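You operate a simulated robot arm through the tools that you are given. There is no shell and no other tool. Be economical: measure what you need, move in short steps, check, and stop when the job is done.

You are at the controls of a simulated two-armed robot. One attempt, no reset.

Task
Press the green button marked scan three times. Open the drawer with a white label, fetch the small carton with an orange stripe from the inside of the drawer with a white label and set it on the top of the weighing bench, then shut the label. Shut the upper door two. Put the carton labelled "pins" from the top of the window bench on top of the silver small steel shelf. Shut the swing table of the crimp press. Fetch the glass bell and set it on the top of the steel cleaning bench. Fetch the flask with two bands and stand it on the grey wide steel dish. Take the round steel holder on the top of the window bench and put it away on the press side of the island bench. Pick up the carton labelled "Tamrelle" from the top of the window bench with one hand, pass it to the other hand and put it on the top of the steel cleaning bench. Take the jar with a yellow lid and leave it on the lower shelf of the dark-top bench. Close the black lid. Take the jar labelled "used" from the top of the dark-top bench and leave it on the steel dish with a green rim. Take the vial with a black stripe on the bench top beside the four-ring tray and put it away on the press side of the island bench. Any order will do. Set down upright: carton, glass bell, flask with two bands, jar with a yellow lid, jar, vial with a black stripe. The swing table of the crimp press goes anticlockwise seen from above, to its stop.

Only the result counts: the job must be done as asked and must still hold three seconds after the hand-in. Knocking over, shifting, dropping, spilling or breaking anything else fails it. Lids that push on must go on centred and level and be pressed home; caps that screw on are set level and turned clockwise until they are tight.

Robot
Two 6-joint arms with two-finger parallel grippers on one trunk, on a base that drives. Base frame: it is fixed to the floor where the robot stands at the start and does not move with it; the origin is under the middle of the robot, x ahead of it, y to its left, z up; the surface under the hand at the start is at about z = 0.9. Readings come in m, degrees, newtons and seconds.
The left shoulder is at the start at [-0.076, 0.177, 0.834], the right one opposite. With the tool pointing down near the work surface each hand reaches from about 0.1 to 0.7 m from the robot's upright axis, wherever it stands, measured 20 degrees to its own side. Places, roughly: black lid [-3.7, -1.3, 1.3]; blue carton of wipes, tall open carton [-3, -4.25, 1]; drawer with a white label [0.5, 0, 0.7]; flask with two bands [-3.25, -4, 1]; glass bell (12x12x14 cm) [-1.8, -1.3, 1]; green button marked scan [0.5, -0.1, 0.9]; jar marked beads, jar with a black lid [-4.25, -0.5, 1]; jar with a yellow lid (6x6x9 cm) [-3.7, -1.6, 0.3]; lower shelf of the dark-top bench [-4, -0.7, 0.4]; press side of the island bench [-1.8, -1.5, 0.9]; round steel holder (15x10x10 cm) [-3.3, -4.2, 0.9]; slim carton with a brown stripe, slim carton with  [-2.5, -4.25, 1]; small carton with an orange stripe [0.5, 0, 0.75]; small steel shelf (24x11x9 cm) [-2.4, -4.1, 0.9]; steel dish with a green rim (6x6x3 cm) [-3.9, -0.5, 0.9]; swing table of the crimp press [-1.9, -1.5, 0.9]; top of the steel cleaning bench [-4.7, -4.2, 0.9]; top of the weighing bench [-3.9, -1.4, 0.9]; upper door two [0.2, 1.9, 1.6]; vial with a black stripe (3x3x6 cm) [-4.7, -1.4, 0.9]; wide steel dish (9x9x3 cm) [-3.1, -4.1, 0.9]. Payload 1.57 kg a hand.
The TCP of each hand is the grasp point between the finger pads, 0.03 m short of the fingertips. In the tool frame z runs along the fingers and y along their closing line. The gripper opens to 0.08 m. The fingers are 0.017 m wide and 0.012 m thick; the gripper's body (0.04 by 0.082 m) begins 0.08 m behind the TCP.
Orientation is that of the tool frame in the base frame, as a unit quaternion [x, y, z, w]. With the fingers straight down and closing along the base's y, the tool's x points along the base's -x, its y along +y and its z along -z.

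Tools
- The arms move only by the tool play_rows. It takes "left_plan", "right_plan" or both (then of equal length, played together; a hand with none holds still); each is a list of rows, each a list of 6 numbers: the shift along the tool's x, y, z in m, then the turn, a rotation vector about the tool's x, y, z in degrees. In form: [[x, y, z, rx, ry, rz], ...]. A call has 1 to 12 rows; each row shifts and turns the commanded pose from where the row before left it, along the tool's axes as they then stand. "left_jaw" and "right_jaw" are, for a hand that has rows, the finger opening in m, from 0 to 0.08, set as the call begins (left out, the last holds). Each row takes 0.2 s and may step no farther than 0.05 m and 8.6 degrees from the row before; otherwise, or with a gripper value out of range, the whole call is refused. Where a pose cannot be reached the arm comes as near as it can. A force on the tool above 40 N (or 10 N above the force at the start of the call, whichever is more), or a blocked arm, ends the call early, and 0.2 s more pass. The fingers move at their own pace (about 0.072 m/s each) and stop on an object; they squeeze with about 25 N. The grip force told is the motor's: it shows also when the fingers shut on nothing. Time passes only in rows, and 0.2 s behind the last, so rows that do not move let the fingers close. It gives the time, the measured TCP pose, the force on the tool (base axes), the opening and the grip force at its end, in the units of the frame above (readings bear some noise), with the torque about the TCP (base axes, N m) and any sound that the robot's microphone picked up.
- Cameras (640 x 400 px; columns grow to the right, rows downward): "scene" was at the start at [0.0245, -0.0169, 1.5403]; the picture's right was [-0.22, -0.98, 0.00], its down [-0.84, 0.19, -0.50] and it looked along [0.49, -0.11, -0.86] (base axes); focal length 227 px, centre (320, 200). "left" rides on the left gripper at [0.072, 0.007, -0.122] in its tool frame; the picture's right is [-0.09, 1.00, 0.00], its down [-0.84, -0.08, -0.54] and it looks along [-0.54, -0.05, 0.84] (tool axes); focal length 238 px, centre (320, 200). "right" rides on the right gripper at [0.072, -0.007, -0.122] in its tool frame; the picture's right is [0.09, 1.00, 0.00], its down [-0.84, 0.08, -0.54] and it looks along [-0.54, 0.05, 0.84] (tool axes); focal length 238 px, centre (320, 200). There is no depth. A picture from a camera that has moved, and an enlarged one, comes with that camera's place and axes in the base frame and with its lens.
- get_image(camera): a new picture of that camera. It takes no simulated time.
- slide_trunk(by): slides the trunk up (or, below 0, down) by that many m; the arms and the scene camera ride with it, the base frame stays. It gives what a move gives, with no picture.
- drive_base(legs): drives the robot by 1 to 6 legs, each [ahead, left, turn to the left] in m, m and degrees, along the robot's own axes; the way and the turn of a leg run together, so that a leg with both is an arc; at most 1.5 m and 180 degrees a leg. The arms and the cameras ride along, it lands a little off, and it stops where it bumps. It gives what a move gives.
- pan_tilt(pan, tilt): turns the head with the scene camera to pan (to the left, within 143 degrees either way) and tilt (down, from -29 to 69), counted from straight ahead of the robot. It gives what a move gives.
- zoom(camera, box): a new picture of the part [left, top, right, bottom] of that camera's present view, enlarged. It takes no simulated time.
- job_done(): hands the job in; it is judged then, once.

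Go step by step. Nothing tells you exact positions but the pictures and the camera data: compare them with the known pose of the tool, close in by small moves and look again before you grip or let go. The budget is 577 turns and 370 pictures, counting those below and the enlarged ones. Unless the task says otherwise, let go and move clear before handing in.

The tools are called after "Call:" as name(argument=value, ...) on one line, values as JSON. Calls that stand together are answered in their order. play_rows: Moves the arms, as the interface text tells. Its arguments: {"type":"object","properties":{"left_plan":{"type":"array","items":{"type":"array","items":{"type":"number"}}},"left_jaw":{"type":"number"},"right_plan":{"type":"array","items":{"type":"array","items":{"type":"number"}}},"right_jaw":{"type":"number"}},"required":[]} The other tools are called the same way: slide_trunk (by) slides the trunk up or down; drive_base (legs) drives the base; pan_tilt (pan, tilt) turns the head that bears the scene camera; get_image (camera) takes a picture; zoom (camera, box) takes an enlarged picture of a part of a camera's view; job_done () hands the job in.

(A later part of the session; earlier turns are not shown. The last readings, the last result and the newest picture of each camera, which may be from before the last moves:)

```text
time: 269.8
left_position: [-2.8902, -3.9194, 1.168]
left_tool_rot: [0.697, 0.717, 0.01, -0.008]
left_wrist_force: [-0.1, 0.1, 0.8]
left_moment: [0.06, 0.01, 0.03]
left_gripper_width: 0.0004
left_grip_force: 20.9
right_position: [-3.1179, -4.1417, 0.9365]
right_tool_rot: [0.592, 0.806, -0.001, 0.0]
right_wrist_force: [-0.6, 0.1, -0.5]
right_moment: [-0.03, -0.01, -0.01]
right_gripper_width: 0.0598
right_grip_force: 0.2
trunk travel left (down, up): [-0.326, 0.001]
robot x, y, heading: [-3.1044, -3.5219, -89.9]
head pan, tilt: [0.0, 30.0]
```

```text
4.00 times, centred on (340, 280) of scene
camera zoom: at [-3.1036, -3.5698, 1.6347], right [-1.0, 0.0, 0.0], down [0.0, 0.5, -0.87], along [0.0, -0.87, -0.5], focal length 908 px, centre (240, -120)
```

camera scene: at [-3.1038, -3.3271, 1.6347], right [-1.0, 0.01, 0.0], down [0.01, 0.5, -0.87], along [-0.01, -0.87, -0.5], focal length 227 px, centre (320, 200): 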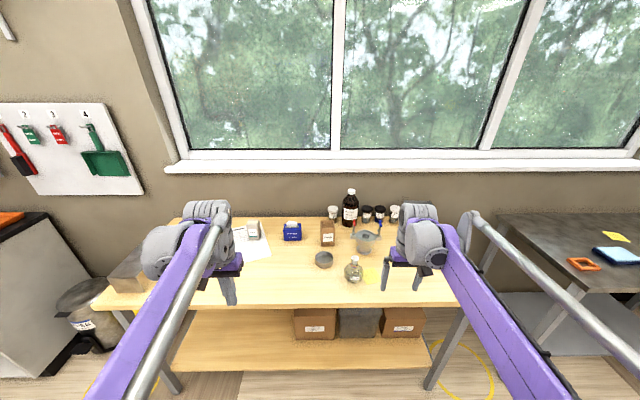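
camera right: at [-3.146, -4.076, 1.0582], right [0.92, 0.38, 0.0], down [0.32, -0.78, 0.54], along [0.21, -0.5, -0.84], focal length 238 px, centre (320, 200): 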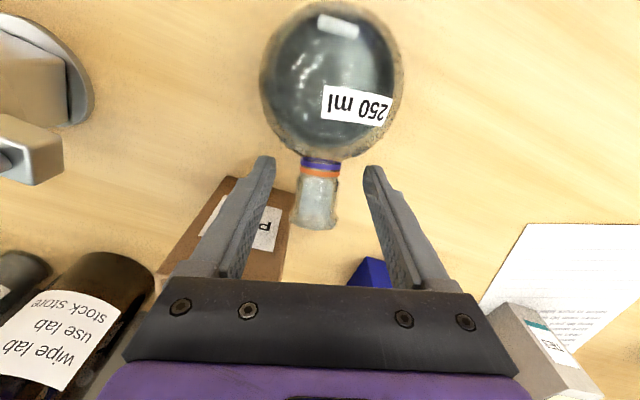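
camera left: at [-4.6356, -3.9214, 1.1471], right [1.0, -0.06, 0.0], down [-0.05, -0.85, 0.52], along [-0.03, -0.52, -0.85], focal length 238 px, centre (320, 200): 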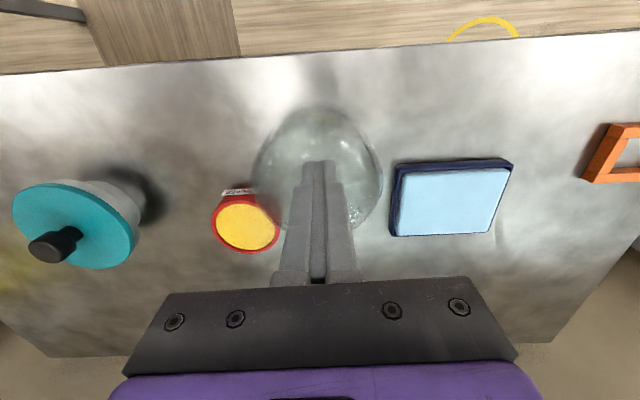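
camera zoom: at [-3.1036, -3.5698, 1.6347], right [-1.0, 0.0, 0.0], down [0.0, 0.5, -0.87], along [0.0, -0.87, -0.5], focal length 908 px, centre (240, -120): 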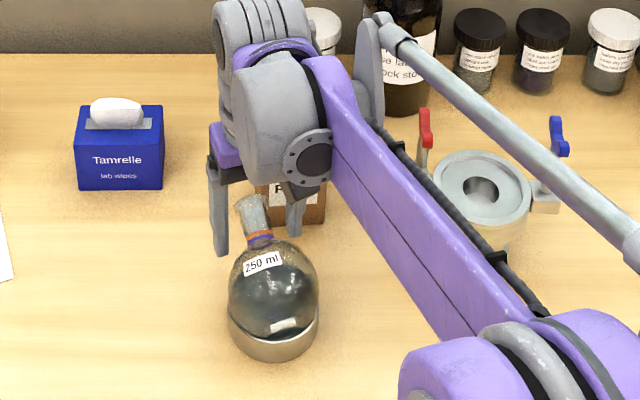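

The neck lies squarely between the fingers. Closing and lifting.

Call:
play_rows(right_plan=[[0, 0, 0, 0, 0, 0], [0, 0, 0, 0, 0, 0], [0, 0, 0, 0, 0, 0]], right_jaw=0)

Call:
play_rows(right_plan=[[0, 0, -0.01, 0, 0, 0], [0, 0, -0.015, 0, 0, 0], [0, 0, -0.02, 0, 0, 0], [0, 0, -0.02, 0, 0, 0], [0, 0, -0.02, 0, 0, 0], [0, 0, 0, 0, 0, 0]])

Call:
get_image(camera="right")

Call:
zoom(camera="scene", box=[260, 230, 420, 330])

```text
time: 270.6
left_position: [-2.8896, -3.9202, 1.1684]
left_tool_rot: [0.698, 0.716, 0.011, -0.008]
left_wrist_force: [-0.6, 0.1, 0.1]
left_moment: [0.01, 0.0, -0.01]
left_gripper_width: 0.0
left_grip_force: 21.3
right_position: [-3.1195, -4.1427, 0.9383]
right_tool_rot: [0.593, 0.805, -0.001, 0.0]
right_wrist_force: [1.0, -0.2, 0.0]
right_moment: [-0.03, -0.01, -0.04]
right_gripper_width: 0.028
right_grip_force: 25.2
trunk travel left (down, up): [-0.326, 0.001]
robot x, y, heading: [-3.1027, -3.5227, -89.5]
head pan, tilt: [0.0, 30.0]
```

```text
time: 272.0
left_position: [-2.8894, -3.9202, 1.1676]
left_tool_rot: [0.697, 0.717, 0.011, -0.008]
left_wrist_force: [0.8, -0.5, 0.0]
left_moment: [-0.03, 0.01, 0.03]
left_gripper_width: 0.0001
left_grip_force: 21.3
right_position: [-3.1152, -4.143, 1.0218]
right_tool_rot: [0.592, 0.806, -0.001, 0.001]
right_wrist_force: [-0.3, -0.2, -1.3]
right_moment: [-0.06, -0.03, 0.02]
right_gripper_width: 0.0278
right_grip_force: 25.4
trunk travel left (down, up): [-0.326, 0.001]
robot x, y, heading: [-3.1038, -3.5228, -89.8]
head pan, tilt: [0.0, 30.0]
```

```text
234 pictures are left
camera right: at [-3.1438, -4.0767, 1.1427], right [0.92, 0.38, 0.0], down [0.32, -0.78, 0.54], along [0.21, -0.5, -0.84], focal length 238 px, centre (320, 200)
```

right: 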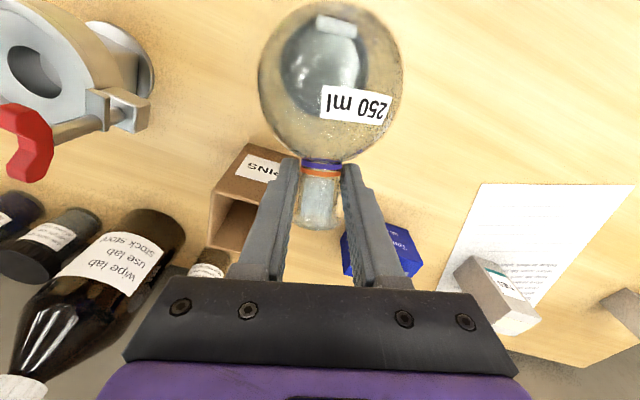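

```text
4.00 times, centred on (340, 280) of scene
camera zoom: at [-3.1037, -3.57, 1.6347], right [-1.0, 0.0, 0.0], down [0.0, 0.5, -0.87], along [0.0, -0.87, -0.5], focal length 908 px, centre (240, -120)
```

zoom: 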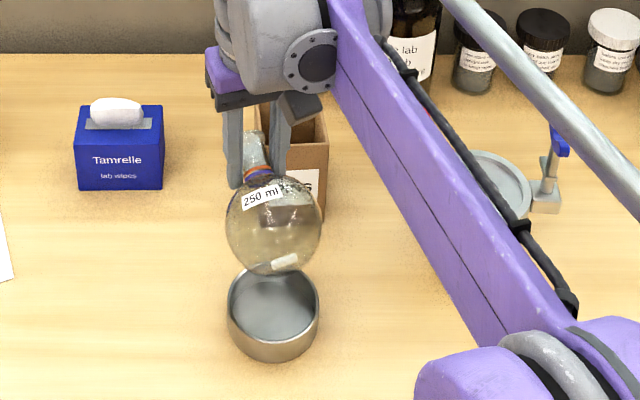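

The flask is lifted clear, its neck about 20° above horizontal. I'll rotate the hand forward so the neck comes upright.

Call:
play_rows(right_plan=[[0, 0, -0.01, 0, -8.5, 0], [0, 0, -0.005, 0, -8.5, 0], [0, 0, 0, 0, -8.5, 0], [0, 0, 0, 0, -8.5, 0], [0, 0, 0, 0, -8.5, 0], [0, 0, 0, 0, -8.5, 0], [0, 0, 0, 0, -8.5, 0], [0, 0, 0, 0, -8.5, 0], [0, 0, 0, 0, 0, 0]])

Call:
zoom(camera="scene", box=[260, 200, 420, 300])

Call:
get_image(camera="right")

```text
time: 274.0
left_position: [-2.8887, -3.9218, 1.1687]
left_tool_rot: [0.698, 0.716, 0.01, -0.008]
left_wrist_force: [0.0, -0.5, 0.7]
left_moment: [0.03, 0.01, -0.01]
left_gripper_width: 0.0001
left_grip_force: 21.4
right_position: [-3.1196, -4.1423, 1.0374]
right_tool_rot: [0.49, 0.667, -0.333, 0.452]
right_wrist_force: [-0.2, -0.3, -0.3]
right_moment: [0.03, 0.01, 0.02]
right_gripper_width: 0.0281
right_grip_force: 24.8
trunk travel left (down, up): [-0.326, 0.001]
robot x, y, heading: [-3.1043, -3.5221, -89.5]
head pan, tilt: [0.0, 30.0]
```

```text
4.00 times, centred on (340, 250) of scene
camera zoom: at [-3.1036, -3.5699, 1.6347], right [-1.0, 0.0, 0.0], down [0.0, 0.5, -0.87], along [0.0, -0.87, -0.5], focal length 908 px, centre (240, 0)
```

zoom: 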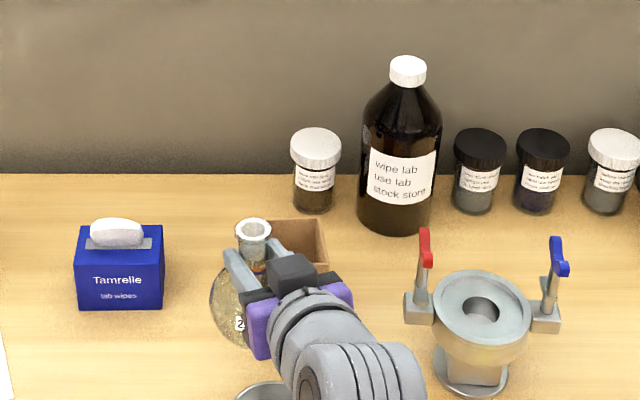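

```text
231 pictures are left
camera right: at [-3.1665, -4.0119, 1.0149], right [0.94, 0.33, -0.09], down [0.02, 0.21, 0.98], along [0.34, -0.92, 0.19], focal length 238 px, centre (320, 200)
```

right: 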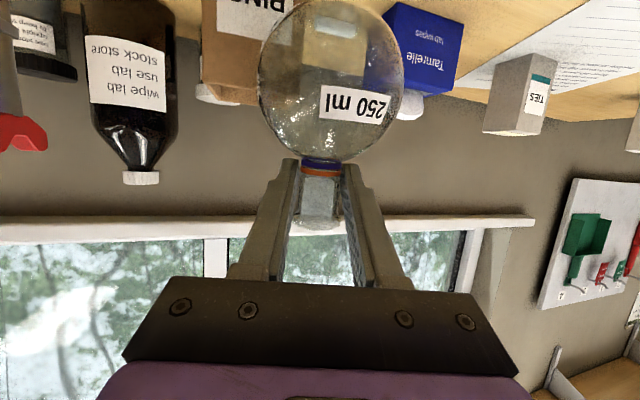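

Upright within a degree or two by my triangulation. I'll move the flask over the dish centre (-3.134, -4.097).

Call:
play_rows(right_plan=[[0.0087, -0.0005, -0.0218, 0, 0, 0], [0.0087, -0.0005, -0.0218, 0, 0, 0], [0, 0, 0, 0, 0, 0]])

Call:
zoom(camera="scene", box=[270, 220, 390, 310])

Call:
get_image(camera="right")

Call:
get_image(camera="left")

```text
time: 274.8
left_position: [-2.8892, -3.9206, 1.1693]
left_tool_rot: [0.697, 0.717, 0.01, -0.009]
left_wrist_force: [-0.2, 0.8, -0.4]
left_moment: [-0.03, 0.02, -0.03]
left_gripper_width: 0.0
left_grip_force: 21.5
right_position: [-3.1317, -4.098, 1.0361]
right_tool_rot: [0.491, 0.668, -0.332, 0.45]
right_wrist_force: [-0.4, -0.3, -1.2]
right_moment: [0.03, 0.01, 0.04]
right_gripper_width: 0.0279
right_grip_force: 25.0
trunk travel left (down, up): [-0.326, 0.001]
robot x, y, heading: [-3.1021, -3.5204, -89.9]
head pan, tilt: [0.0, 30.0]
```

```text
4.44 times, centred on (330, 265) of scene
camera zoom: at [-3.1034, -3.5706, 1.6347], right [-1.0, 0.0, 0.0], down [0.0, 0.5, -0.87], along [0.0, -0.87, -0.5], focal length 1008 px, centre (276, -89)
```

zoom: 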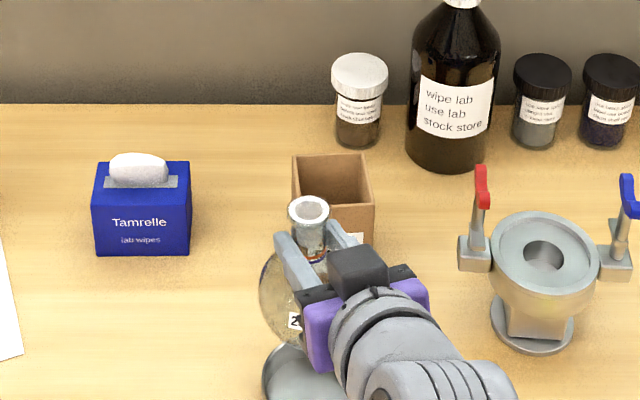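

```text
229 pictures are left
camera right: at [-3.1801, -3.967, 1.0137], right [0.94, 0.33, -0.09], down [0.02, 0.2, 0.98], along [0.34, -0.92, 0.19], focal length 238 px, centre (320, 200)
```

right: 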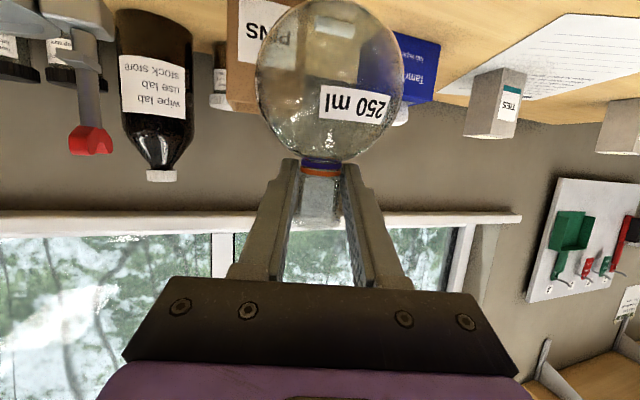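

```text
228 pictures are left
camera left: at [-2.8849, -3.8521, 1.2924], right [1.0, -0.07, 0.0], down [-0.06, -0.85, 0.52], along [-0.03, -0.52, -0.85], focal length 238 px, centre (320, 200)
```

left: 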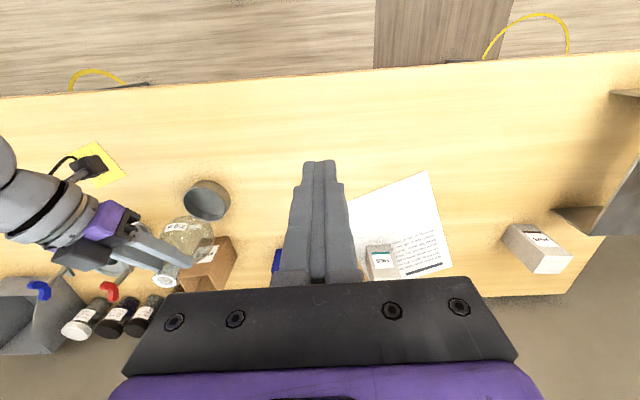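

Call:
zoom(camera="left", box=[130, 160, 260, 300])

```text
2.86 times, centred on (195, 230) of left
camera zoom: at [-2.8849, -3.8521, 1.2924], right [1.0, -0.07, 0.0], down [-0.06, -0.85, 0.52], along [-0.03, -0.52, -0.85], focal length 681 px, centre (677, 114)
```

zoom: 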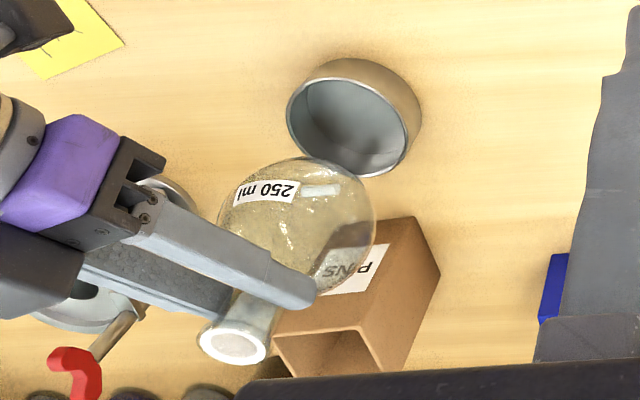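

Comparing views, the dish centre is (-3.132, -4.093) and the flask's neck still leans about 8–10° backward. I'll correct the pitch and check again.

Call:
play_rows(right_plan=[[0, 0, 0, 0, -8, 0], [0, 0, -0.003, 0, 0, 0], [0, 0, 0, 0, 0, 0]])

Call:
zoom(camera="left", box=[130, 160, 260, 300])

Call:
zoom(camera="scene", box=[290, 240, 370, 310])

```text
time: 275.6
left_position: [-2.8886, -3.9195, 1.1679]
left_tool_rot: [0.697, 0.717, 0.011, -0.008]
left_wrist_force: [0.4, -0.3, -1.0]
left_moment: [0.01, -0.01, -0.02]
left_gripper_width: 0.0001
left_grip_force: 21.0
right_position: [-3.1332, -4.0956, 1.0379]
right_tool_rot: [0.466, 0.634, -0.366, 0.496]
right_wrist_force: [-1.0, -0.3, -1.3]
right_moment: [0.03, -0.02, -0.01]
right_gripper_width: 0.0277
right_grip_force: 24.8
trunk travel left (down, up): [-0.326, 0.001]
robot x, y, heading: [-3.1011, -3.5212, -89.9]
head pan, tilt: [0.0, 30.0]
```

```text
2.86 times, centred on (195, 230) of left
camera zoom: at [-2.8851, -3.8515, 1.2925], right [1.0, -0.07, 0.0], down [-0.06, -0.85, 0.52], along [-0.03, -0.52, -0.85], focal length 681 px, centre (677, 114)
```

zoom: 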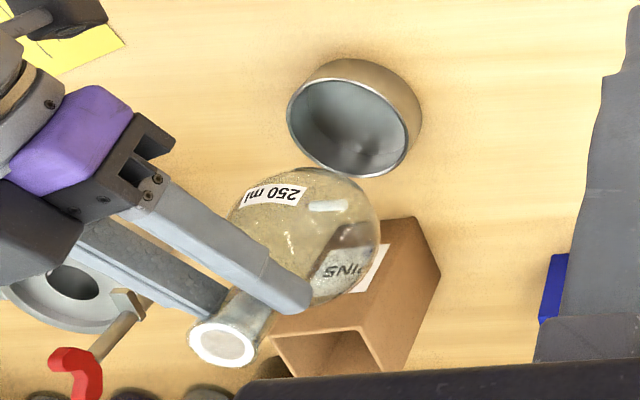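

```text
5.71 times, centred on (330, 275) of scene
camera zoom: at [-3.1036, -3.5699, 1.6347], right [-1.0, 0.0, 0.0], down [0.0, 0.5, -0.87], along [0.0, -0.87, -0.5], focal length 1296 px, centre (263, -229)
```

zoom: 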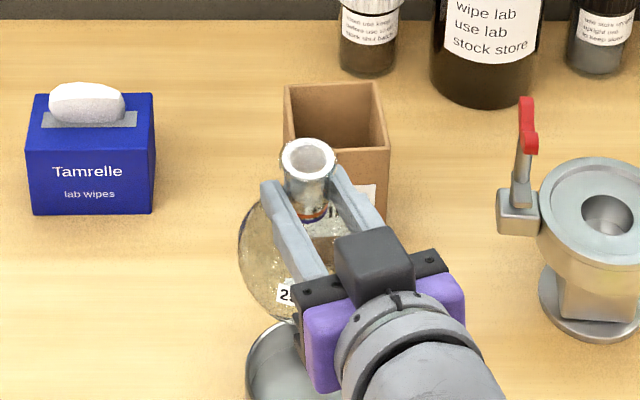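

Close to upright now (about 2° over). A small correction, then lower into the dish.

Call:
play_rows(right_plan=[[0, 0, -0.002, 0, 2.3, 0], [0.0193, 0, 0.0054, 0, 0, 0], [0.0193, 0, 0.0054, 0, 0, 0], [0.0096, 0, 0.0027, 0, 0, 0], [0, 0, 0, 0, 0, 0]])

Call:
zoom(camera="left", box=[130, 160, 260, 300])

Call:
zoom(camera="scene", box=[290, 250, 370, 320])

```text
time: 276.8
left_position: [-2.8888, -3.921, 1.1701]
left_tool_rot: [0.698, 0.716, 0.01, -0.009]
left_wrist_force: [0.7, 0.5, 0.0]
left_moment: [0.03, -0.01, 0.0]
left_gripper_width: 0.0
left_grip_force: 21.1
right_position: [-3.1344, -4.0923, 0.9894]
right_tool_rot: [0.474, 0.644, -0.356, 0.483]
right_wrist_force: [-0.2, 0.4, -0.8]
right_moment: [-0.02, -0.03, 0.01]
right_gripper_width: 0.0279
right_grip_force: 24.9
trunk travel left (down, up): [-0.326, 0.001]
robot x, y, heading: [-3.1043, -3.5177, -89.6]
head pan, tilt: [0.0, 30.0]
```

```text
2.86 times, centred on (195, 230) of left
camera zoom: at [-2.8851, -3.8515, 1.2925], right [1.0, -0.07, 0.0], down [-0.06, -0.85, 0.52], along [-0.03, -0.52, -0.85], focal length 681 px, centre (677, 114)
```

zoom: 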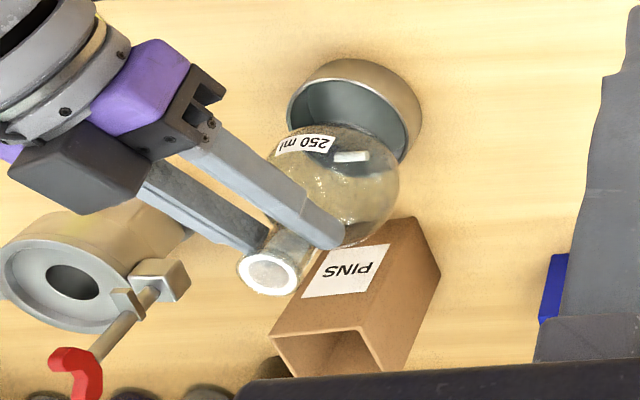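

```text
5.71 times, centred on (330, 285) of scene
camera zoom: at [-3.1036, -3.5699, 1.6347], right [-1.0, 0.0, 0.0], down [0.0, 0.5, -0.87], along [0.0, -0.87, -0.5], focal length 1296 px, centre (263, -286)
```

zoom: 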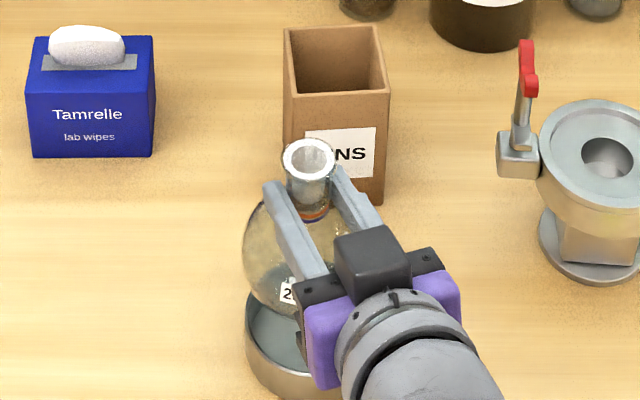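

Both cameras say the flask axis sits about 11 mm behind and 5 mm to the side of the dish centre. I'll correct that and re-check.

Call:
play_rows(right_plan=[[0.0033, -0.0015, -0.0115, 0, 0, 0], [0.0096, 0, 0.0028, 0, 0, 0], [0, 0, 0, 0, 0, 0]])

Call:
zoom(camera="left", box=[150, 160, 250, 270])

Call:
zoom(camera="scene", box=[290, 260, 370, 330])

```text
time: 277.6
left_position: [-2.8892, -3.9205, 1.1692]
left_tool_rot: [0.698, 0.716, 0.01, -0.008]
left_wrist_force: [-0.2, -0.2, 0.5]
left_moment: [0.02, -0.02, 0.02]
left_gripper_width: 0.0
left_grip_force: 21.3
right_position: [-3.1392, -4.0819, 0.9798]
right_tool_rot: [0.475, 0.644, -0.357, 0.483]
right_wrist_force: [-0.3, -0.8, -1.1]
right_moment: [0.01, 0.03, 0.01]
right_gripper_width: 0.0276
right_grip_force: 24.9
trunk travel left (down, up): [-0.326, 0.001]
robot x, y, heading: [-3.1061, -3.5199, -89.8]
head pan, tilt: [0.0, 30.0]
```

```text
3.64 times, centred on (200, 215) of left
camera zoom: at [-2.8851, -3.8514, 1.2926], right [1.0, -0.07, 0.0], down [-0.06, -0.85, 0.52], along [-0.03, -0.52, -0.85], focal length 867 px, centre (756, 146)
```

zoom: 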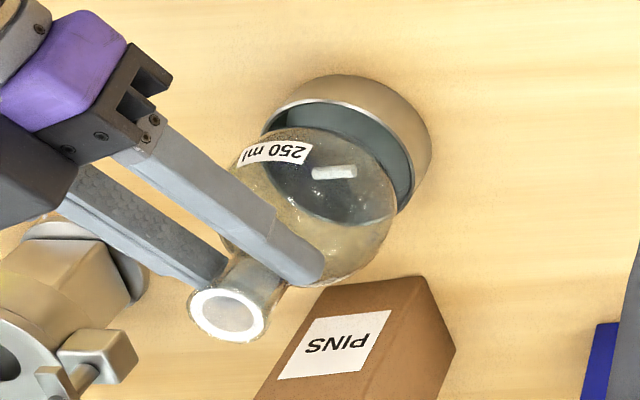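

```text
5.71 times, centred on (330, 295) of scene
camera zoom: at [-3.1036, -3.5698, 1.6347], right [-1.0, 0.0, 0.0], down [0.0, 0.5, -0.87], along [0.0, -0.87, -0.5], focal length 1296 px, centre (263, -343)
```

zoom: 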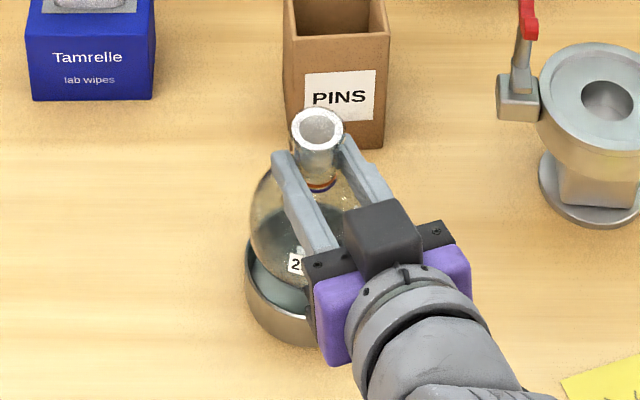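

Call:
play_rows(right_plan=[[0.0096, 0, 0.0048, 0, 0, 0], [0.0048, 0, 0.0014, 0, 0, 0], [0.0029, 0, 0.0008, 0, 0, 0], [0, 0, 0, 0, 0, 0]])

Call:
zoom(camera="left", box=[150, 160, 250, 270])

Call:
zoom(camera="scene", box=[290, 260, 370, 330])

```text
time: 278.6
left_position: [-2.8893, -3.9193, 1.1697]
left_tool_rot: [0.698, 0.716, 0.01, -0.008]
left_wrist_force: [-0.1, 0.6, -0.6]
left_moment: [0.0, -0.01, 0.01]
left_gripper_width: 0.0
left_grip_force: 21.6
right_position: [-3.1382, -4.0824, 0.9614]
right_tool_rot: [0.474, 0.644, -0.357, 0.483]
right_wrist_force: [2.7, -1.2, 16.3]
right_moment: [-0.33, -0.2, 0.06]
right_gripper_width: 0.0278
right_grip_force: 25.1
trunk travel left (down, up): [-0.326, 0.001]
robot x, y, heading: [-3.1033, -3.5208, -89.7]
head pan, tilt: [0.0, 30.0]
```

```text
3.64 times, centred on (200, 215) of left
camera zoom: at [-2.8847, -3.8504, 1.293], right [1.0, -0.07, 0.0], down [-0.06, -0.85, 0.52], along [-0.03, -0.52, -0.85], focal length 867 px, centre (756, 146)
```

zoom: 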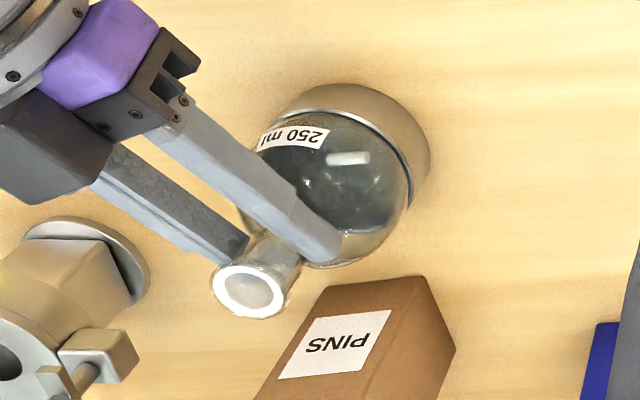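

```text
5.71 times, centred on (330, 295) of scene
camera zoom: at [-3.1031, -3.5684, 1.6349], right [-1.0, 0.0, 0.0], down [0.0, 0.5, -0.87], along [0.0, -0.87, -0.5], focal length 1296 px, centre (263, -343)
```

zoom: 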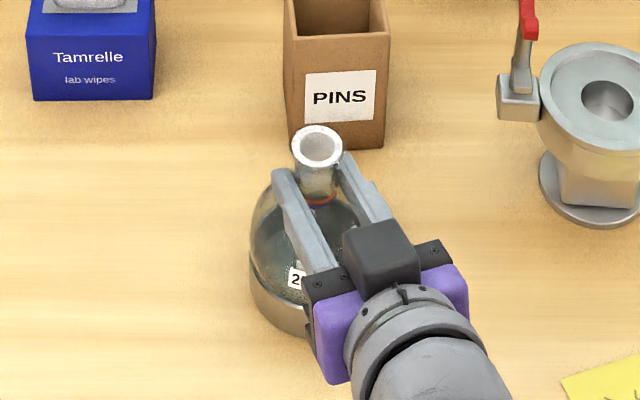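

The contact force acts right under the flask's axis and the height matches the dish floor: it's seated. Unloading and releasing.

Call:
play_rows(right_plan=[[-0.0012, 0, -0.0003, 0, 0, 0], [0, 0, 0, 0, 0, 0]])

Call:
play_rows(right_plan=[[0, 0, 0, 0, 0, 0], [0, 0, 0, 0, 0, 0]], right_jaw=0.06)

Call:
zoom(camera="left", box=[150, 160, 250, 270])

```text
time: 279.2
left_position: [-2.888, -3.9187, 1.1681]
left_tool_rot: [0.698, 0.716, 0.01, -0.009]
left_wrist_force: [-0.8, -0.4, -0.4]
left_moment: [-0.01, -0.01, 0.03]
left_gripper_width: 0.0
left_grip_force: 21.7
right_position: [-3.1403, -4.0834, 0.9617]
right_tool_rot: [0.474, 0.644, -0.356, 0.483]
right_wrist_force: [2.3, -1.3, 11.3]
right_moment: [-0.23, -0.24, 0.06]
right_gripper_width: 0.0276
right_grip_force: 24.8
trunk travel left (down, up): [-0.326, 0.001]
robot x, y, heading: [-3.1026, -3.5232, -89.7]
head pan, tilt: [0.0, 30.0]
```

```text
time: 279.8
left_position: [-2.8898, -3.9195, 1.1694]
left_tool_rot: [0.698, 0.716, 0.01, -0.009]
left_wrist_force: [-0.4, -0.4, -0.5]
left_moment: [0.03, 0.02, 0.01]
left_gripper_width: 0.0
left_grip_force: 21.2
right_position: [-3.141, -4.0831, 0.9615]
right_tool_rot: [0.474, 0.645, -0.356, 0.483]
right_wrist_force: [0.9, 0.6, 0.0]
right_moment: [0.0, 0.01, 0.0]
right_gripper_width: 0.06
right_grip_force: 0.0
trunk travel left (down, up): [-0.326, 0.001]
robot x, y, heading: [-3.1013, -3.5201, -89.7]
head pan, tilt: [0.0, 30.0]
```

```text
3.64 times, centred on (200, 215) of left
camera zoom: at [-2.885, -3.8515, 1.2924], right [1.0, -0.07, 0.0], down [-0.06, -0.85, 0.52], along [-0.03, -0.52, -0.85], focal length 867 px, centre (756, 146)
```

zoom: 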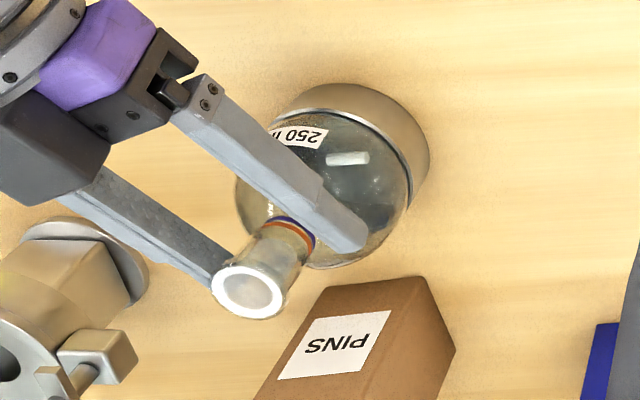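

It stands. Withdrawing straight back along the fingers.

Call:
play_rows(right_plan=[[0, 0, -0.01, 0, 0, 0], [0, 0, -0.02, 0, 0, 0], [0, 0, -0.03, 0, 0, 0], [0, 0, -0.03, 0, 0, 0], [-0.02, 0, -0.02, 0, 0, 0], [-0.03, 0, -0.01, 0, 0, 0], [-0.04, 0, 0, 0, 0, 0]])

Call:
zoom(camera="scene", box=[250, 230, 430, 340])

Call:
zoom(camera="left", box=[130, 140, 270, 280])

```text
time: 281.4
left_position: [-2.8892, -3.9195, 1.1691]
left_tool_rot: [0.698, 0.716, 0.01, -0.008]
left_wrist_force: [-0.5, 0.4, -0.1]
left_moment: [0.0, -0.02, 0.0]
left_gripper_width: 0.0
left_grip_force: 21.7
right_position: [-3.1657, -3.9975, 1.0822]
right_tool_rot: [0.474, 0.644, -0.357, 0.483]
right_wrist_force: [0.0, -1.6, 0.6]
right_moment: [-0.01, 0.01, 0.01]
right_gripper_width: 0.06
right_grip_force: 0.0
trunk travel left (down, up): [-0.326, 0.001]
robot x, y, heading: [-3.1047, -3.5179, -89.7]
head pan, tilt: [0.0, 30.0]
```

```text
3.56 times, centred on (340, 285) of scene
camera zoom: at [-3.1036, -3.5692, 1.6348], right [-1.0, 0.0, 0.0], down [0.0, 0.5, -0.87], along [0.0, -0.87, -0.5], focal length 807 px, centre (249, -102)
```

zoom: 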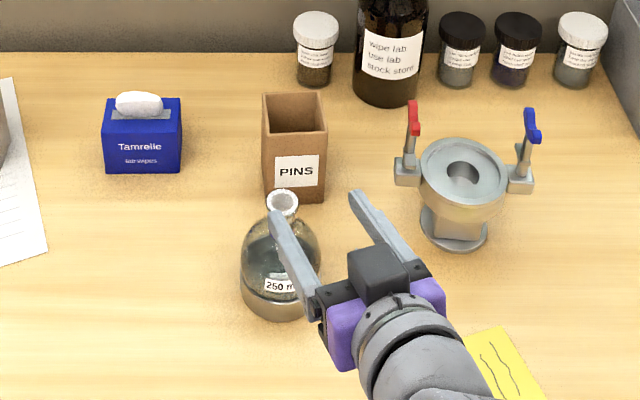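

```text
2.86 times, centred on (200, 210) of left
camera zoom: at [-2.8851, -3.8509, 1.2926], right [1.0, -0.07, 0.0], down [-0.06, -0.85, 0.52], along [-0.03, -0.52, -0.85], focal length 681 px, centre (663, 171)
```

zoom: 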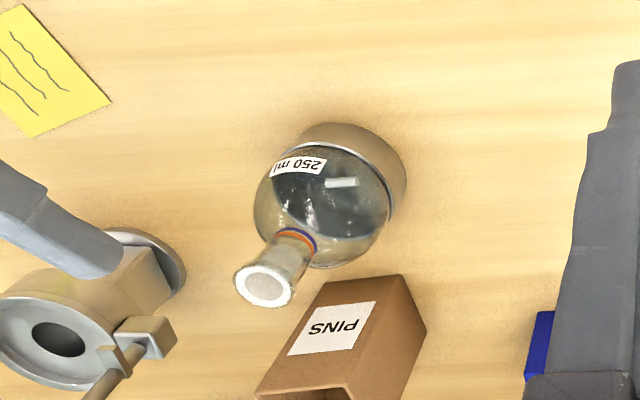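

The flask stands upright in the dish. Now PINS: I'll restore the right hand to pointing down and sidestep so it faces the carton.

Call:
play_rows(right_plan=[[-0.04, 0, -0.03, 0, 0, 0], [-0.03, 0, -0.03, 0, 8.2, 0], [0, 0, 0, 0, 8.2, 0], [0, 0, 0, 0, 8.2, 0], [0, 0, 0, 0, 8.2, 0], [0, 0, 0, 0, 8.2, 0], [0, 0, 0, 0, 8.2, 0], [0, 0, 0, 0, 8.2, 0], [0, 0, 0, 0, 8.2, 0], [0, 0, 0, 0, 8.2, 0], [0, 0, 0, 0, 0, 8.5], [0, 0, 0, 0, 0, 8.5]], right_jaw=0.08)

Call:
drive_base(legs=[[0.03, 0.13, 0]])

Call:
get_image(camera="right")

Call:
get_image(camera="scene")

```text
time: 284.0
left_position: [-2.8892, -3.9203, 1.168]
left_tool_rot: [0.698, 0.716, 0.009, -0.008]
left_wrist_force: [0.3, 0.2, -0.3]
left_moment: [0.01, -0.02, 0.0]
left_gripper_width: 0.0
left_grip_force: 21.3
right_position: [-3.177, -3.96, 1.1667]
right_tool_rot: [0.706, 0.708, 0.0, -0.001]
right_wrist_force: [0.5, -0.8, -0.5]
right_moment: [0.0, 0.0, 0.03]
right_gripper_width: 0.0802
right_grip_force: 0.1
trunk travel left (down, up): [-0.326, 0.001]
robot x, y, heading: [-3.1042, -3.5177, -89.8]
head pan, tilt: [0.0, 30.0]
```

```text
time: 285.8
left_position: [-2.759, -3.947, 1.1686]
left_tool_rot: [0.696, 0.717, 0.011, -0.009]
left_wrist_force: [0.6, 0.5, 0.2]
left_moment: [0.03, -0.02, -0.03]
left_gripper_width: 0.0
left_grip_force: 21.2
right_position: [-3.0467, -3.9905, 1.1652]
right_tool_rot: [0.705, 0.71, 0.0, 0.0]
right_wrist_force: [-0.3, -0.4, -0.2]
right_moment: [-0.02, -0.03, -0.02]
right_gripper_width: 0.0799
right_grip_force: 0.0
trunk travel left (down, up): [-0.326, 0.001]
robot x, y, heading: [-2.9742, -3.5517, -89.4]
head pan, tilt: [0.0, 30.0]
```

```text
215 pictures are left
camera right: at [-3.0535, -3.9193, 1.2866], right [1.0, 0.1, 0.0], down [0.08, -0.84, 0.54], along [0.05, -0.54, -0.84], focal length 238 px, centre (320, 200)
```

right: 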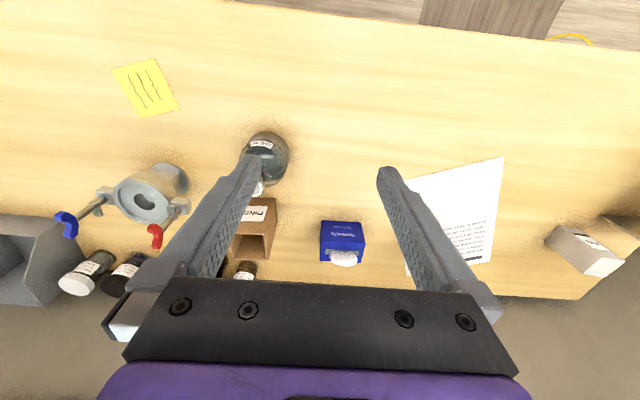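

```text
214 pictures are left
camera scene: at [-2.974, -3.5989, 1.6347], right [-1.0, -0.01, 0.0], down [0.0, 0.5, -0.87], along [0.01, -0.87, -0.5], focal length 227 px, centre (320, 200)
```

scene: 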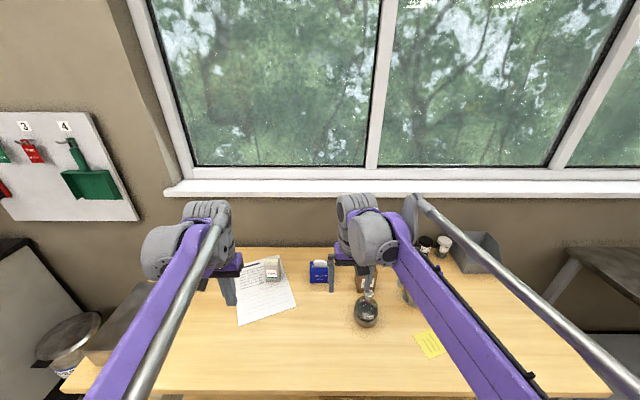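

Call:
zoom(camera="right", box=[200, 120, 400, 290])

Call:
zoom(camera="scene", box=[290, 230, 410, 330])

```text
2.35 times, centred on (300, 205) of right
camera zoom: at [-3.0535, -3.9193, 1.2866], right [1.0, 0.1, 0.0], down [0.08, -0.84, 0.54], along [0.05, -0.54, -0.84], focal length 561 px, centre (367, 188)
```

zoom: 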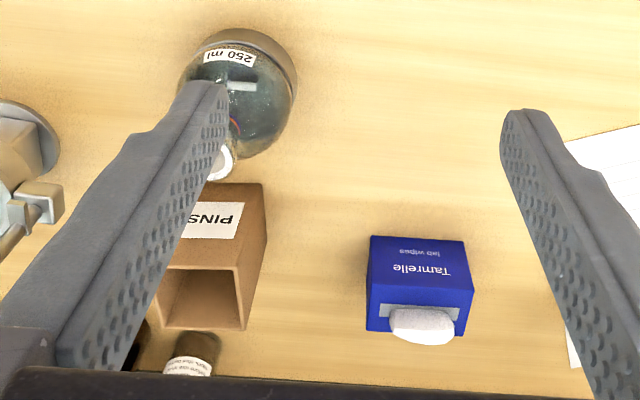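

```text
4.00 times, centred on (350, 280) of scene
camera zoom: at [-2.974, -3.5989, 1.6347], right [-1.0, -0.01, 0.0], down [0.0, 0.5, -0.87], along [0.01, -0.87, -0.5], focal length 908 px, centre (200, -120)
```

zoom: 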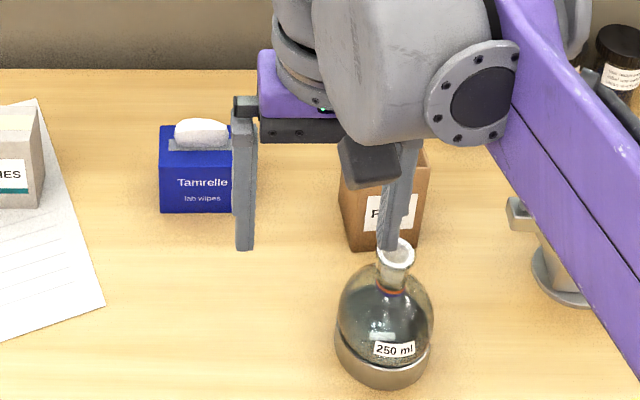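

PINS is about 6 cm square and 11.6 cm tall at (-3.152, -4.23), top z 0.977. Moving the right hand above it.

Call:
play_rows(right_plan=[[-0.04, -0.018, 0, 0, 0, 0], [-0.04, -0.018, 0, 0, 0, 0], [-0.04, -0.018, 0, 0, 0, 0], [-0.04, -0.018, 0, 0, 0, 0], [-0.04, -0.018, 0.01, 0, 0, 0], [-0.04, -0.018, 0.02, 0, 0, 0], [0, 0, 0.03, 0, 0, 0], [0, 0, 0, 0, 0, 0]])

Call:
get_image(camera="right")

```text
time: 287.6
left_position: [-2.7586, -3.9495, 1.169]
left_tool_rot: [0.697, 0.717, 0.011, -0.008]
left_wrist_force: [0.0, -0.5, 0.2]
left_moment: [-0.01, 0.02, -0.01]
left_gripper_width: 0.0
left_grip_force: 21.8
right_position: [-3.1471, -4.2015, 1.1116]
right_tool_rot: [0.704, 0.71, -0.001, -0.001]
right_wrist_force: [-0.2, 0.1, 0.2]
right_moment: [0.01, 0.0, 0.01]
right_gripper_width: 0.0801
right_grip_force: 0.0
right hand out of reach, approached as far as the arm can: row 6
trunk travel left (down, up): [-0.326, 0.001]
robot x, y, heading: [-2.9728, -3.5527, -89.7]
head pan, tilt: [0.0, 30.0]
```

```text
211 pictures are left
camera right: at [-3.1538, -4.1301, 1.2332], right [1.0, 0.1, 0.0], down [0.08, -0.84, 0.54], along [0.05, -0.54, -0.84], focal length 238 px, centre (320, 200)
```

right: 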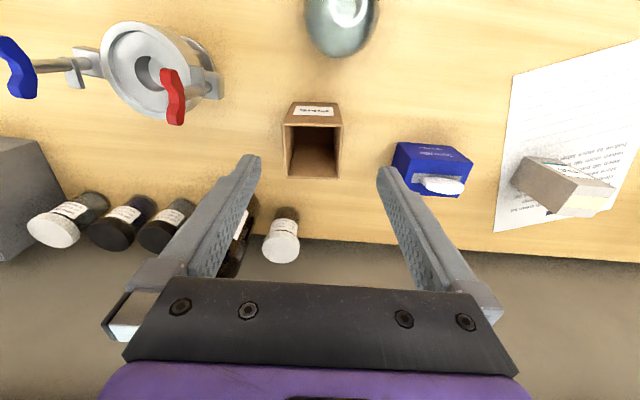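

Call:
drive_base(legs=[[0.03, 0, 0]])

Call:
play_rows(right_plan=[[0, -0.006, 0.03, 0, 0, 0], [0, 0, 0.03, 0, 0, 0], [0, 0, 0.02, 0, 0, 0], [0, 0, 0, 0, 0, 0]])

Call:
get_image(camera="right")

```text
time: 288.4
left_position: [-2.7584, -3.9731, 1.1687]
left_tool_rot: [0.697, 0.717, 0.01, -0.009]
left_wrist_force: [0.1, 0.5, 0.9]
left_moment: [-0.05, 0.0, -0.01]
left_gripper_width: 0.0001
left_grip_force: 21.1
right_position: [-3.1463, -4.2266, 1.1131]
right_tool_rot: [0.704, 0.71, -0.001, 0.0]
right_wrist_force: [-0.2, 1.0, 0.0]
right_moment: [-0.03, 0.0, 0.02]
right_gripper_width: 0.08
right_grip_force: 0.0
trunk travel left (down, up): [-0.326, 0.001]
robot x, y, heading: [-2.9733, -3.5772, -89.2]
head pan, tilt: [0.0, 30.0]
```

```text
time: 289.4
left_position: [-2.7582, -3.9784, 1.169]
left_tool_rot: [0.697, 0.717, 0.01, -0.008]
left_wrist_force: [-0.3, -0.2, 0.3]
left_moment: [-0.01, -0.01, 0.02]
left_gripper_width: 0.0002
left_grip_force: 21.5
right_position: [-3.1497, -4.2297, 1.0337]
right_tool_rot: [0.704, 0.71, 0.0, -0.001]
right_wrist_force: [0.3, 0.7, -0.4]
right_moment: [-0.01, -0.01, 0.01]
right_gripper_width: 0.0799
right_grip_force: 0.0
trunk travel left (down, up): [-0.326, 0.001]
robot x, y, heading: [-2.9718, -3.5775, -89.5]
head pan, tilt: [0.0, 30.0]
```

```text
210 pictures are left
camera right: at [-3.158, -4.1584, 1.154], right [1.0, 0.1, 0.0], down [0.08, -0.84, 0.54], along [0.05, -0.54, -0.84], focal length 238 px, centre (320, 200)
```

right: 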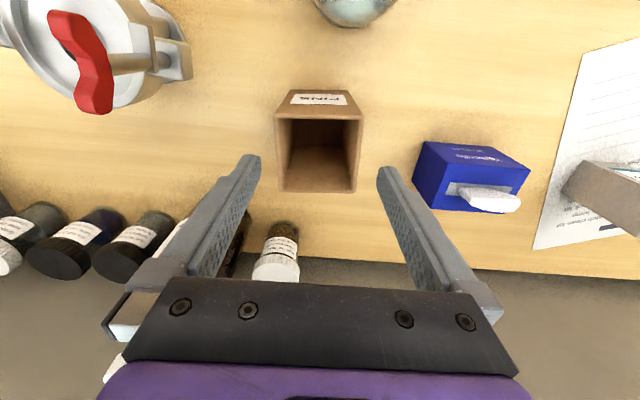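

Call:
play_rows(right_plan=[[0, -0.002, 0.025, 0, 0, 0], [0, 0, 0.025, 0, 0, 0], [0, 0, 0.02, 0, 0, 0], [0, 0, 0, 0, 0, 0]])

Call:
get_image(camera="right")

```text
time: 290.4
left_position: [-2.759, -3.978, 1.1687]
left_tool_rot: [0.697, 0.717, 0.01, -0.008]
left_wrist_force: [0.4, -0.3, 0.1]
left_moment: [-0.01, -0.01, 0.0]
left_gripper_width: 0.0
left_grip_force: 21.8
right_position: [-3.1546, -4.2289, 0.9619]
right_tool_rot: [0.705, 0.709, -0.001, 0.0]
right_wrist_force: [-0.5, -0.1, 0.6]
right_moment: [-0.02, -0.03, 0.01]
right_gripper_width: 0.0798
right_grip_force: 0.0
trunk travel left (down, up): [-0.326, 0.001]
robot x, y, heading: [-2.9738, -3.576, -89.7]
head pan, tilt: [0.0, 30.0]
```

```text
209 pictures are left
camera right: at [-3.1617, -4.1583, 1.0833], right [1.0, 0.1, 0.0], down [0.08, -0.84, 0.54], along [0.05, -0.54, -0.84], focal length 238 px, centre (320, 200)
```

right: 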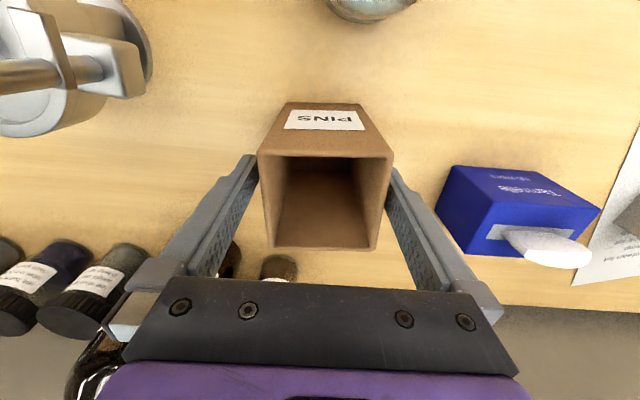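

The fingers flank the carton. Gripping and lifting.

Call:
play_rows(right_plan=[[0, 0, 0, 0, 0, 0], [0, 0, 0, 0, 0, 0], [0, 0, 0, 0, 0, 0]], right_jaw=0)

Call:
play_rows(right_plan=[[0, 0, -0.005, 0, 0, 0], [0, 0, -0.01, 0, 0, 0], [0, 0, -0.02, 0, 0, 0], [0, 0, -0.02, 0, 0, 0], [0, 0, -0.025, 0, 0, 0], [0, 0, -0.025, 0, 0, 0], [0, 0, 0, 0, 0, 0]])

Call:
get_image(camera="right")

```text
time: 291.2
left_position: [-2.7582, -3.9776, 1.1688]
left_tool_rot: [0.697, 0.717, 0.01, -0.009]
left_wrist_force: [0.6, 0.2, -0.3]
left_moment: [0.0, 0.02, 0.03]
left_gripper_width: 0.0001
left_grip_force: 20.9
right_position: [-3.1533, -4.2286, 0.9628]
right_tool_rot: [0.705, 0.71, 0.0, 0.0]
right_wrist_force: [0.4, -0.1, 0.5]
right_moment: [-0.02, -0.03, 0.0]
right_gripper_width: 0.0684
right_grip_force: 24.4
trunk travel left (down, up): [-0.326, 0.001]
robot x, y, heading: [-2.9716, -3.5835, -89.7]
head pan, tilt: [0.0, 30.0]
```

```text
time: 292.9
left_position: [-2.7573, -3.9787, 1.1686]
left_tool_rot: [0.697, 0.717, 0.01, -0.009]
left_wrist_force: [1.2, -0.2, -1.1]
left_moment: [0.01, 0.02, -0.02]
left_gripper_width: 0.0
left_grip_force: 21.5
right_position: [-3.1519, -4.2309, 1.067]
right_tool_rot: [0.704, 0.71, 0.0, -0.001]
right_wrist_force: [0.6, -0.4, -0.7]
right_moment: [-0.03, 0.02, -0.03]
right_gripper_width: 0.0682
right_grip_force: 24.5
trunk travel left (down, up): [-0.326, 0.001]
robot x, y, heading: [-2.9737, -3.5804, -89.6]
head pan, tilt: [0.0, 30.0]
```

```text
208 pictures are left
camera right: at [-3.1593, -4.1604, 1.188], right [1.0, 0.1, 0.0], down [0.08, -0.84, 0.54], along [0.05, -0.54, -0.84], focal length 238 px, centre (320, 200)
```

right: 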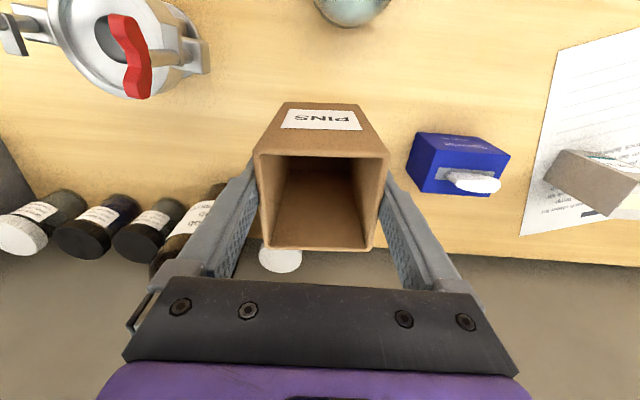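

Call:
play_rows(right_plan=[[0, 0, -0.025, 0, 0, 0], [0, 0, -0.02, 0, 0, 0], [0.01, 0.01, -0.025, 0, 0, 0], [0.01, 0.02, -0.025, 0, 0, 0], [0.01, 0.03, -0.02, 0, 0, 0], [0.02, 0.03, -0.01, 0, 0, 0], [0.03, 0.02, 0, 0, 0, 0], [0.03, 0, 0, 0, 0, 0], [0.03, 0, 0, 0, 0, 0], [0.03, 0, 0, 0, 0, 0], [0.03, 0, 0, 0, 0, 0]])

Call:
drive_base(legs=[[-0.05, 0.4, 0]])

Call:
pan_tilt(pan=10, tilt=40)

Call:
get_image(camera="scene")

```text
time: 295.2
left_position: [-2.7585, -3.9759, 1.1681]
left_tool_rot: [0.697, 0.716, 0.011, -0.008]
left_wrist_force: [-0.1, 0.6, -0.1]
left_moment: [-0.01, 0.03, 0.01]
left_gripper_width: 0.0
left_grip_force: 21.6
right_position: [-3.0467, -4.0284, 1.1934]
right_tool_rot: [0.705, 0.71, 0.0, -0.001]
right_wrist_force: [-0.3, 0.6, -1.0]
right_moment: [-0.01, 0.03, -0.02]
right_gripper_width: 0.0679
right_grip_force: 24.8
trunk travel left (down, up): [-0.326, 0.001]
robot x, y, heading: [-2.9731, -3.5758, -89.7]
head pan, tilt: [0.0, 30.0]
```

```text
time: 299.3
left_position: [-2.357, -3.9228, 1.1691]
left_tool_rot: [0.696, 0.718, 0.011, -0.008]
left_wrist_force: [0.6, -0.4, -0.2]
left_moment: [0.0, 0.04, -0.02]
left_gripper_width: 0.0
left_grip_force: 21.4
right_position: [-2.6462, -3.9764, 1.1931]
right_tool_rot: [0.703, 0.711, -0.001, 0.0]
right_wrist_force: [1.1, -0.2, 0.0]
right_moment: [0.03, -0.01, 0.02]
right_gripper_width: 0.068
right_grip_force: 25.0
trunk travel left (down, up): [-0.326, 0.001]
robot x, y, heading: [-2.5788, -3.5285, -89.6]
head pan, tilt: [0.0, 30.0]
```

```text
time: 300.0
left_position: [-2.3573, -3.9226, 1.169]
left_tool_rot: [0.696, 0.718, 0.01, -0.008]
left_wrist_force: [-0.2, -0.1, -0.1]
left_moment: [0.03, -0.01, -0.03]
left_gripper_width: 0.0
left_grip_force: 21.4
right_position: [-2.6455, -3.9764, 1.1931]
right_tool_rot: [0.703, 0.711, -0.001, -0.001]
right_wrist_force: [-0.8, 0.1, -0.7]
right_moment: [0.01, 0.0, 0.0]
right_gripper_width: 0.0677
right_grip_force: 25.2
trunk travel left (down, up): [-0.326, 0.001]
robot x, y, heading: [-2.5754, -3.5217, -89.2]
head pan, tilt: [10.0, 40.0]
```

```text
207 pictures are left
camera scene: at [-2.5592, -3.5679, 1.6194], right [-0.98, -0.18, 0.0], down [-0.12, 0.63, -0.77], along [0.14, -0.75, -0.64], focal length 227 px, centre (320, 200)
```

scene: 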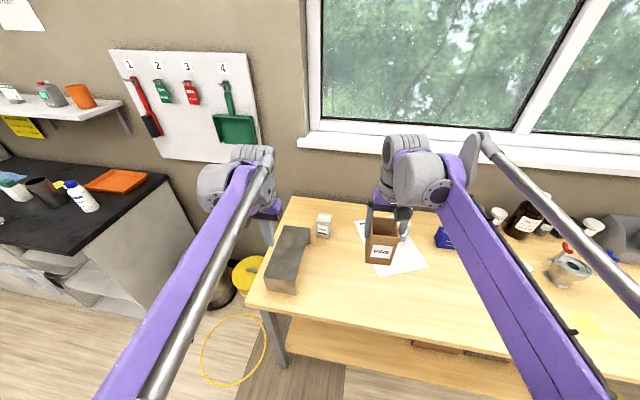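

Call:
zoom(camera="scene", box=[235, 190, 435, 315])

Call:
get_image(camera="left")

Call:
get_image(camera="right")

```text
3.20 times, centred on (335, 252) of scene
camera zoom: at [-2.5592, -3.5679, 1.6194], right [-0.98, -0.18, 0.0], down [-0.12, 0.63, -0.77], along [0.14, -0.75, -0.64], focal length 726 px, centre (272, 32)
```

zoom: 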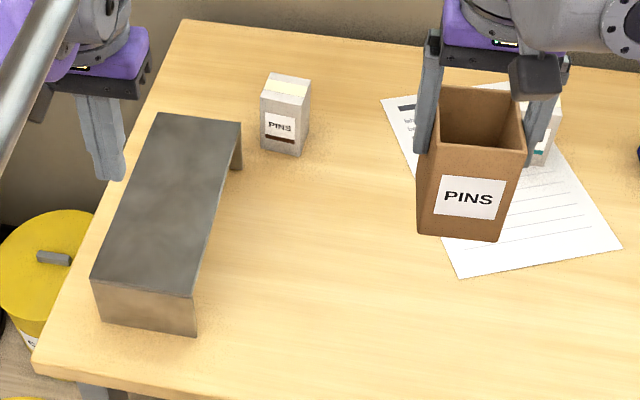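

```text
205 pictures are left
camera left: at [-2.3532, -3.8544, 1.2926], right [1.0, -0.06, 0.0], down [-0.05, -0.85, 0.52], along [-0.03, -0.52, -0.85], focal length 238 px, centre (320, 200)
```

left: 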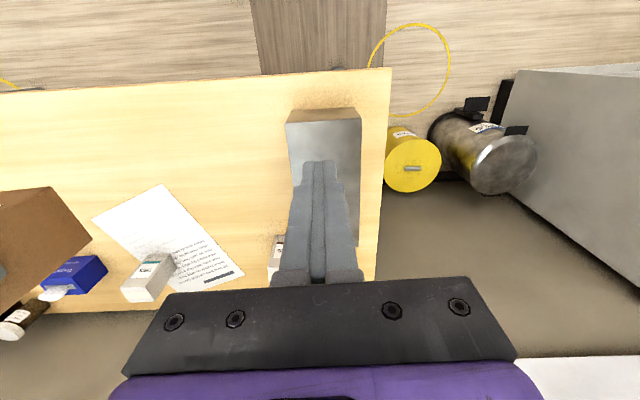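

```text
204 pictures are left
camera right: at [-2.6531, -3.9061, 1.3147], right [0.99, 0.1, 0.0], down [0.09, -0.84, 0.54], along [0.06, -0.54, -0.84], focal length 238 px, centre (320, 200)
```

right: 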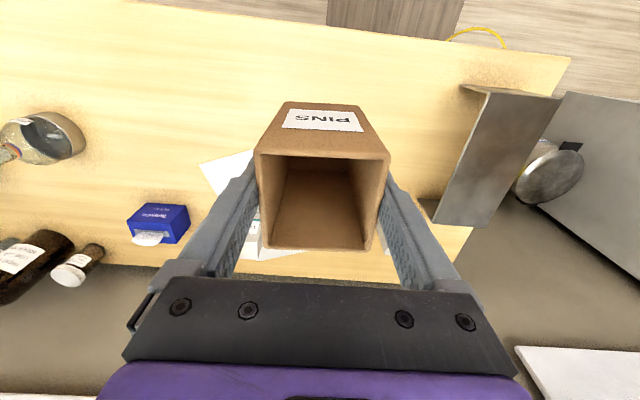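

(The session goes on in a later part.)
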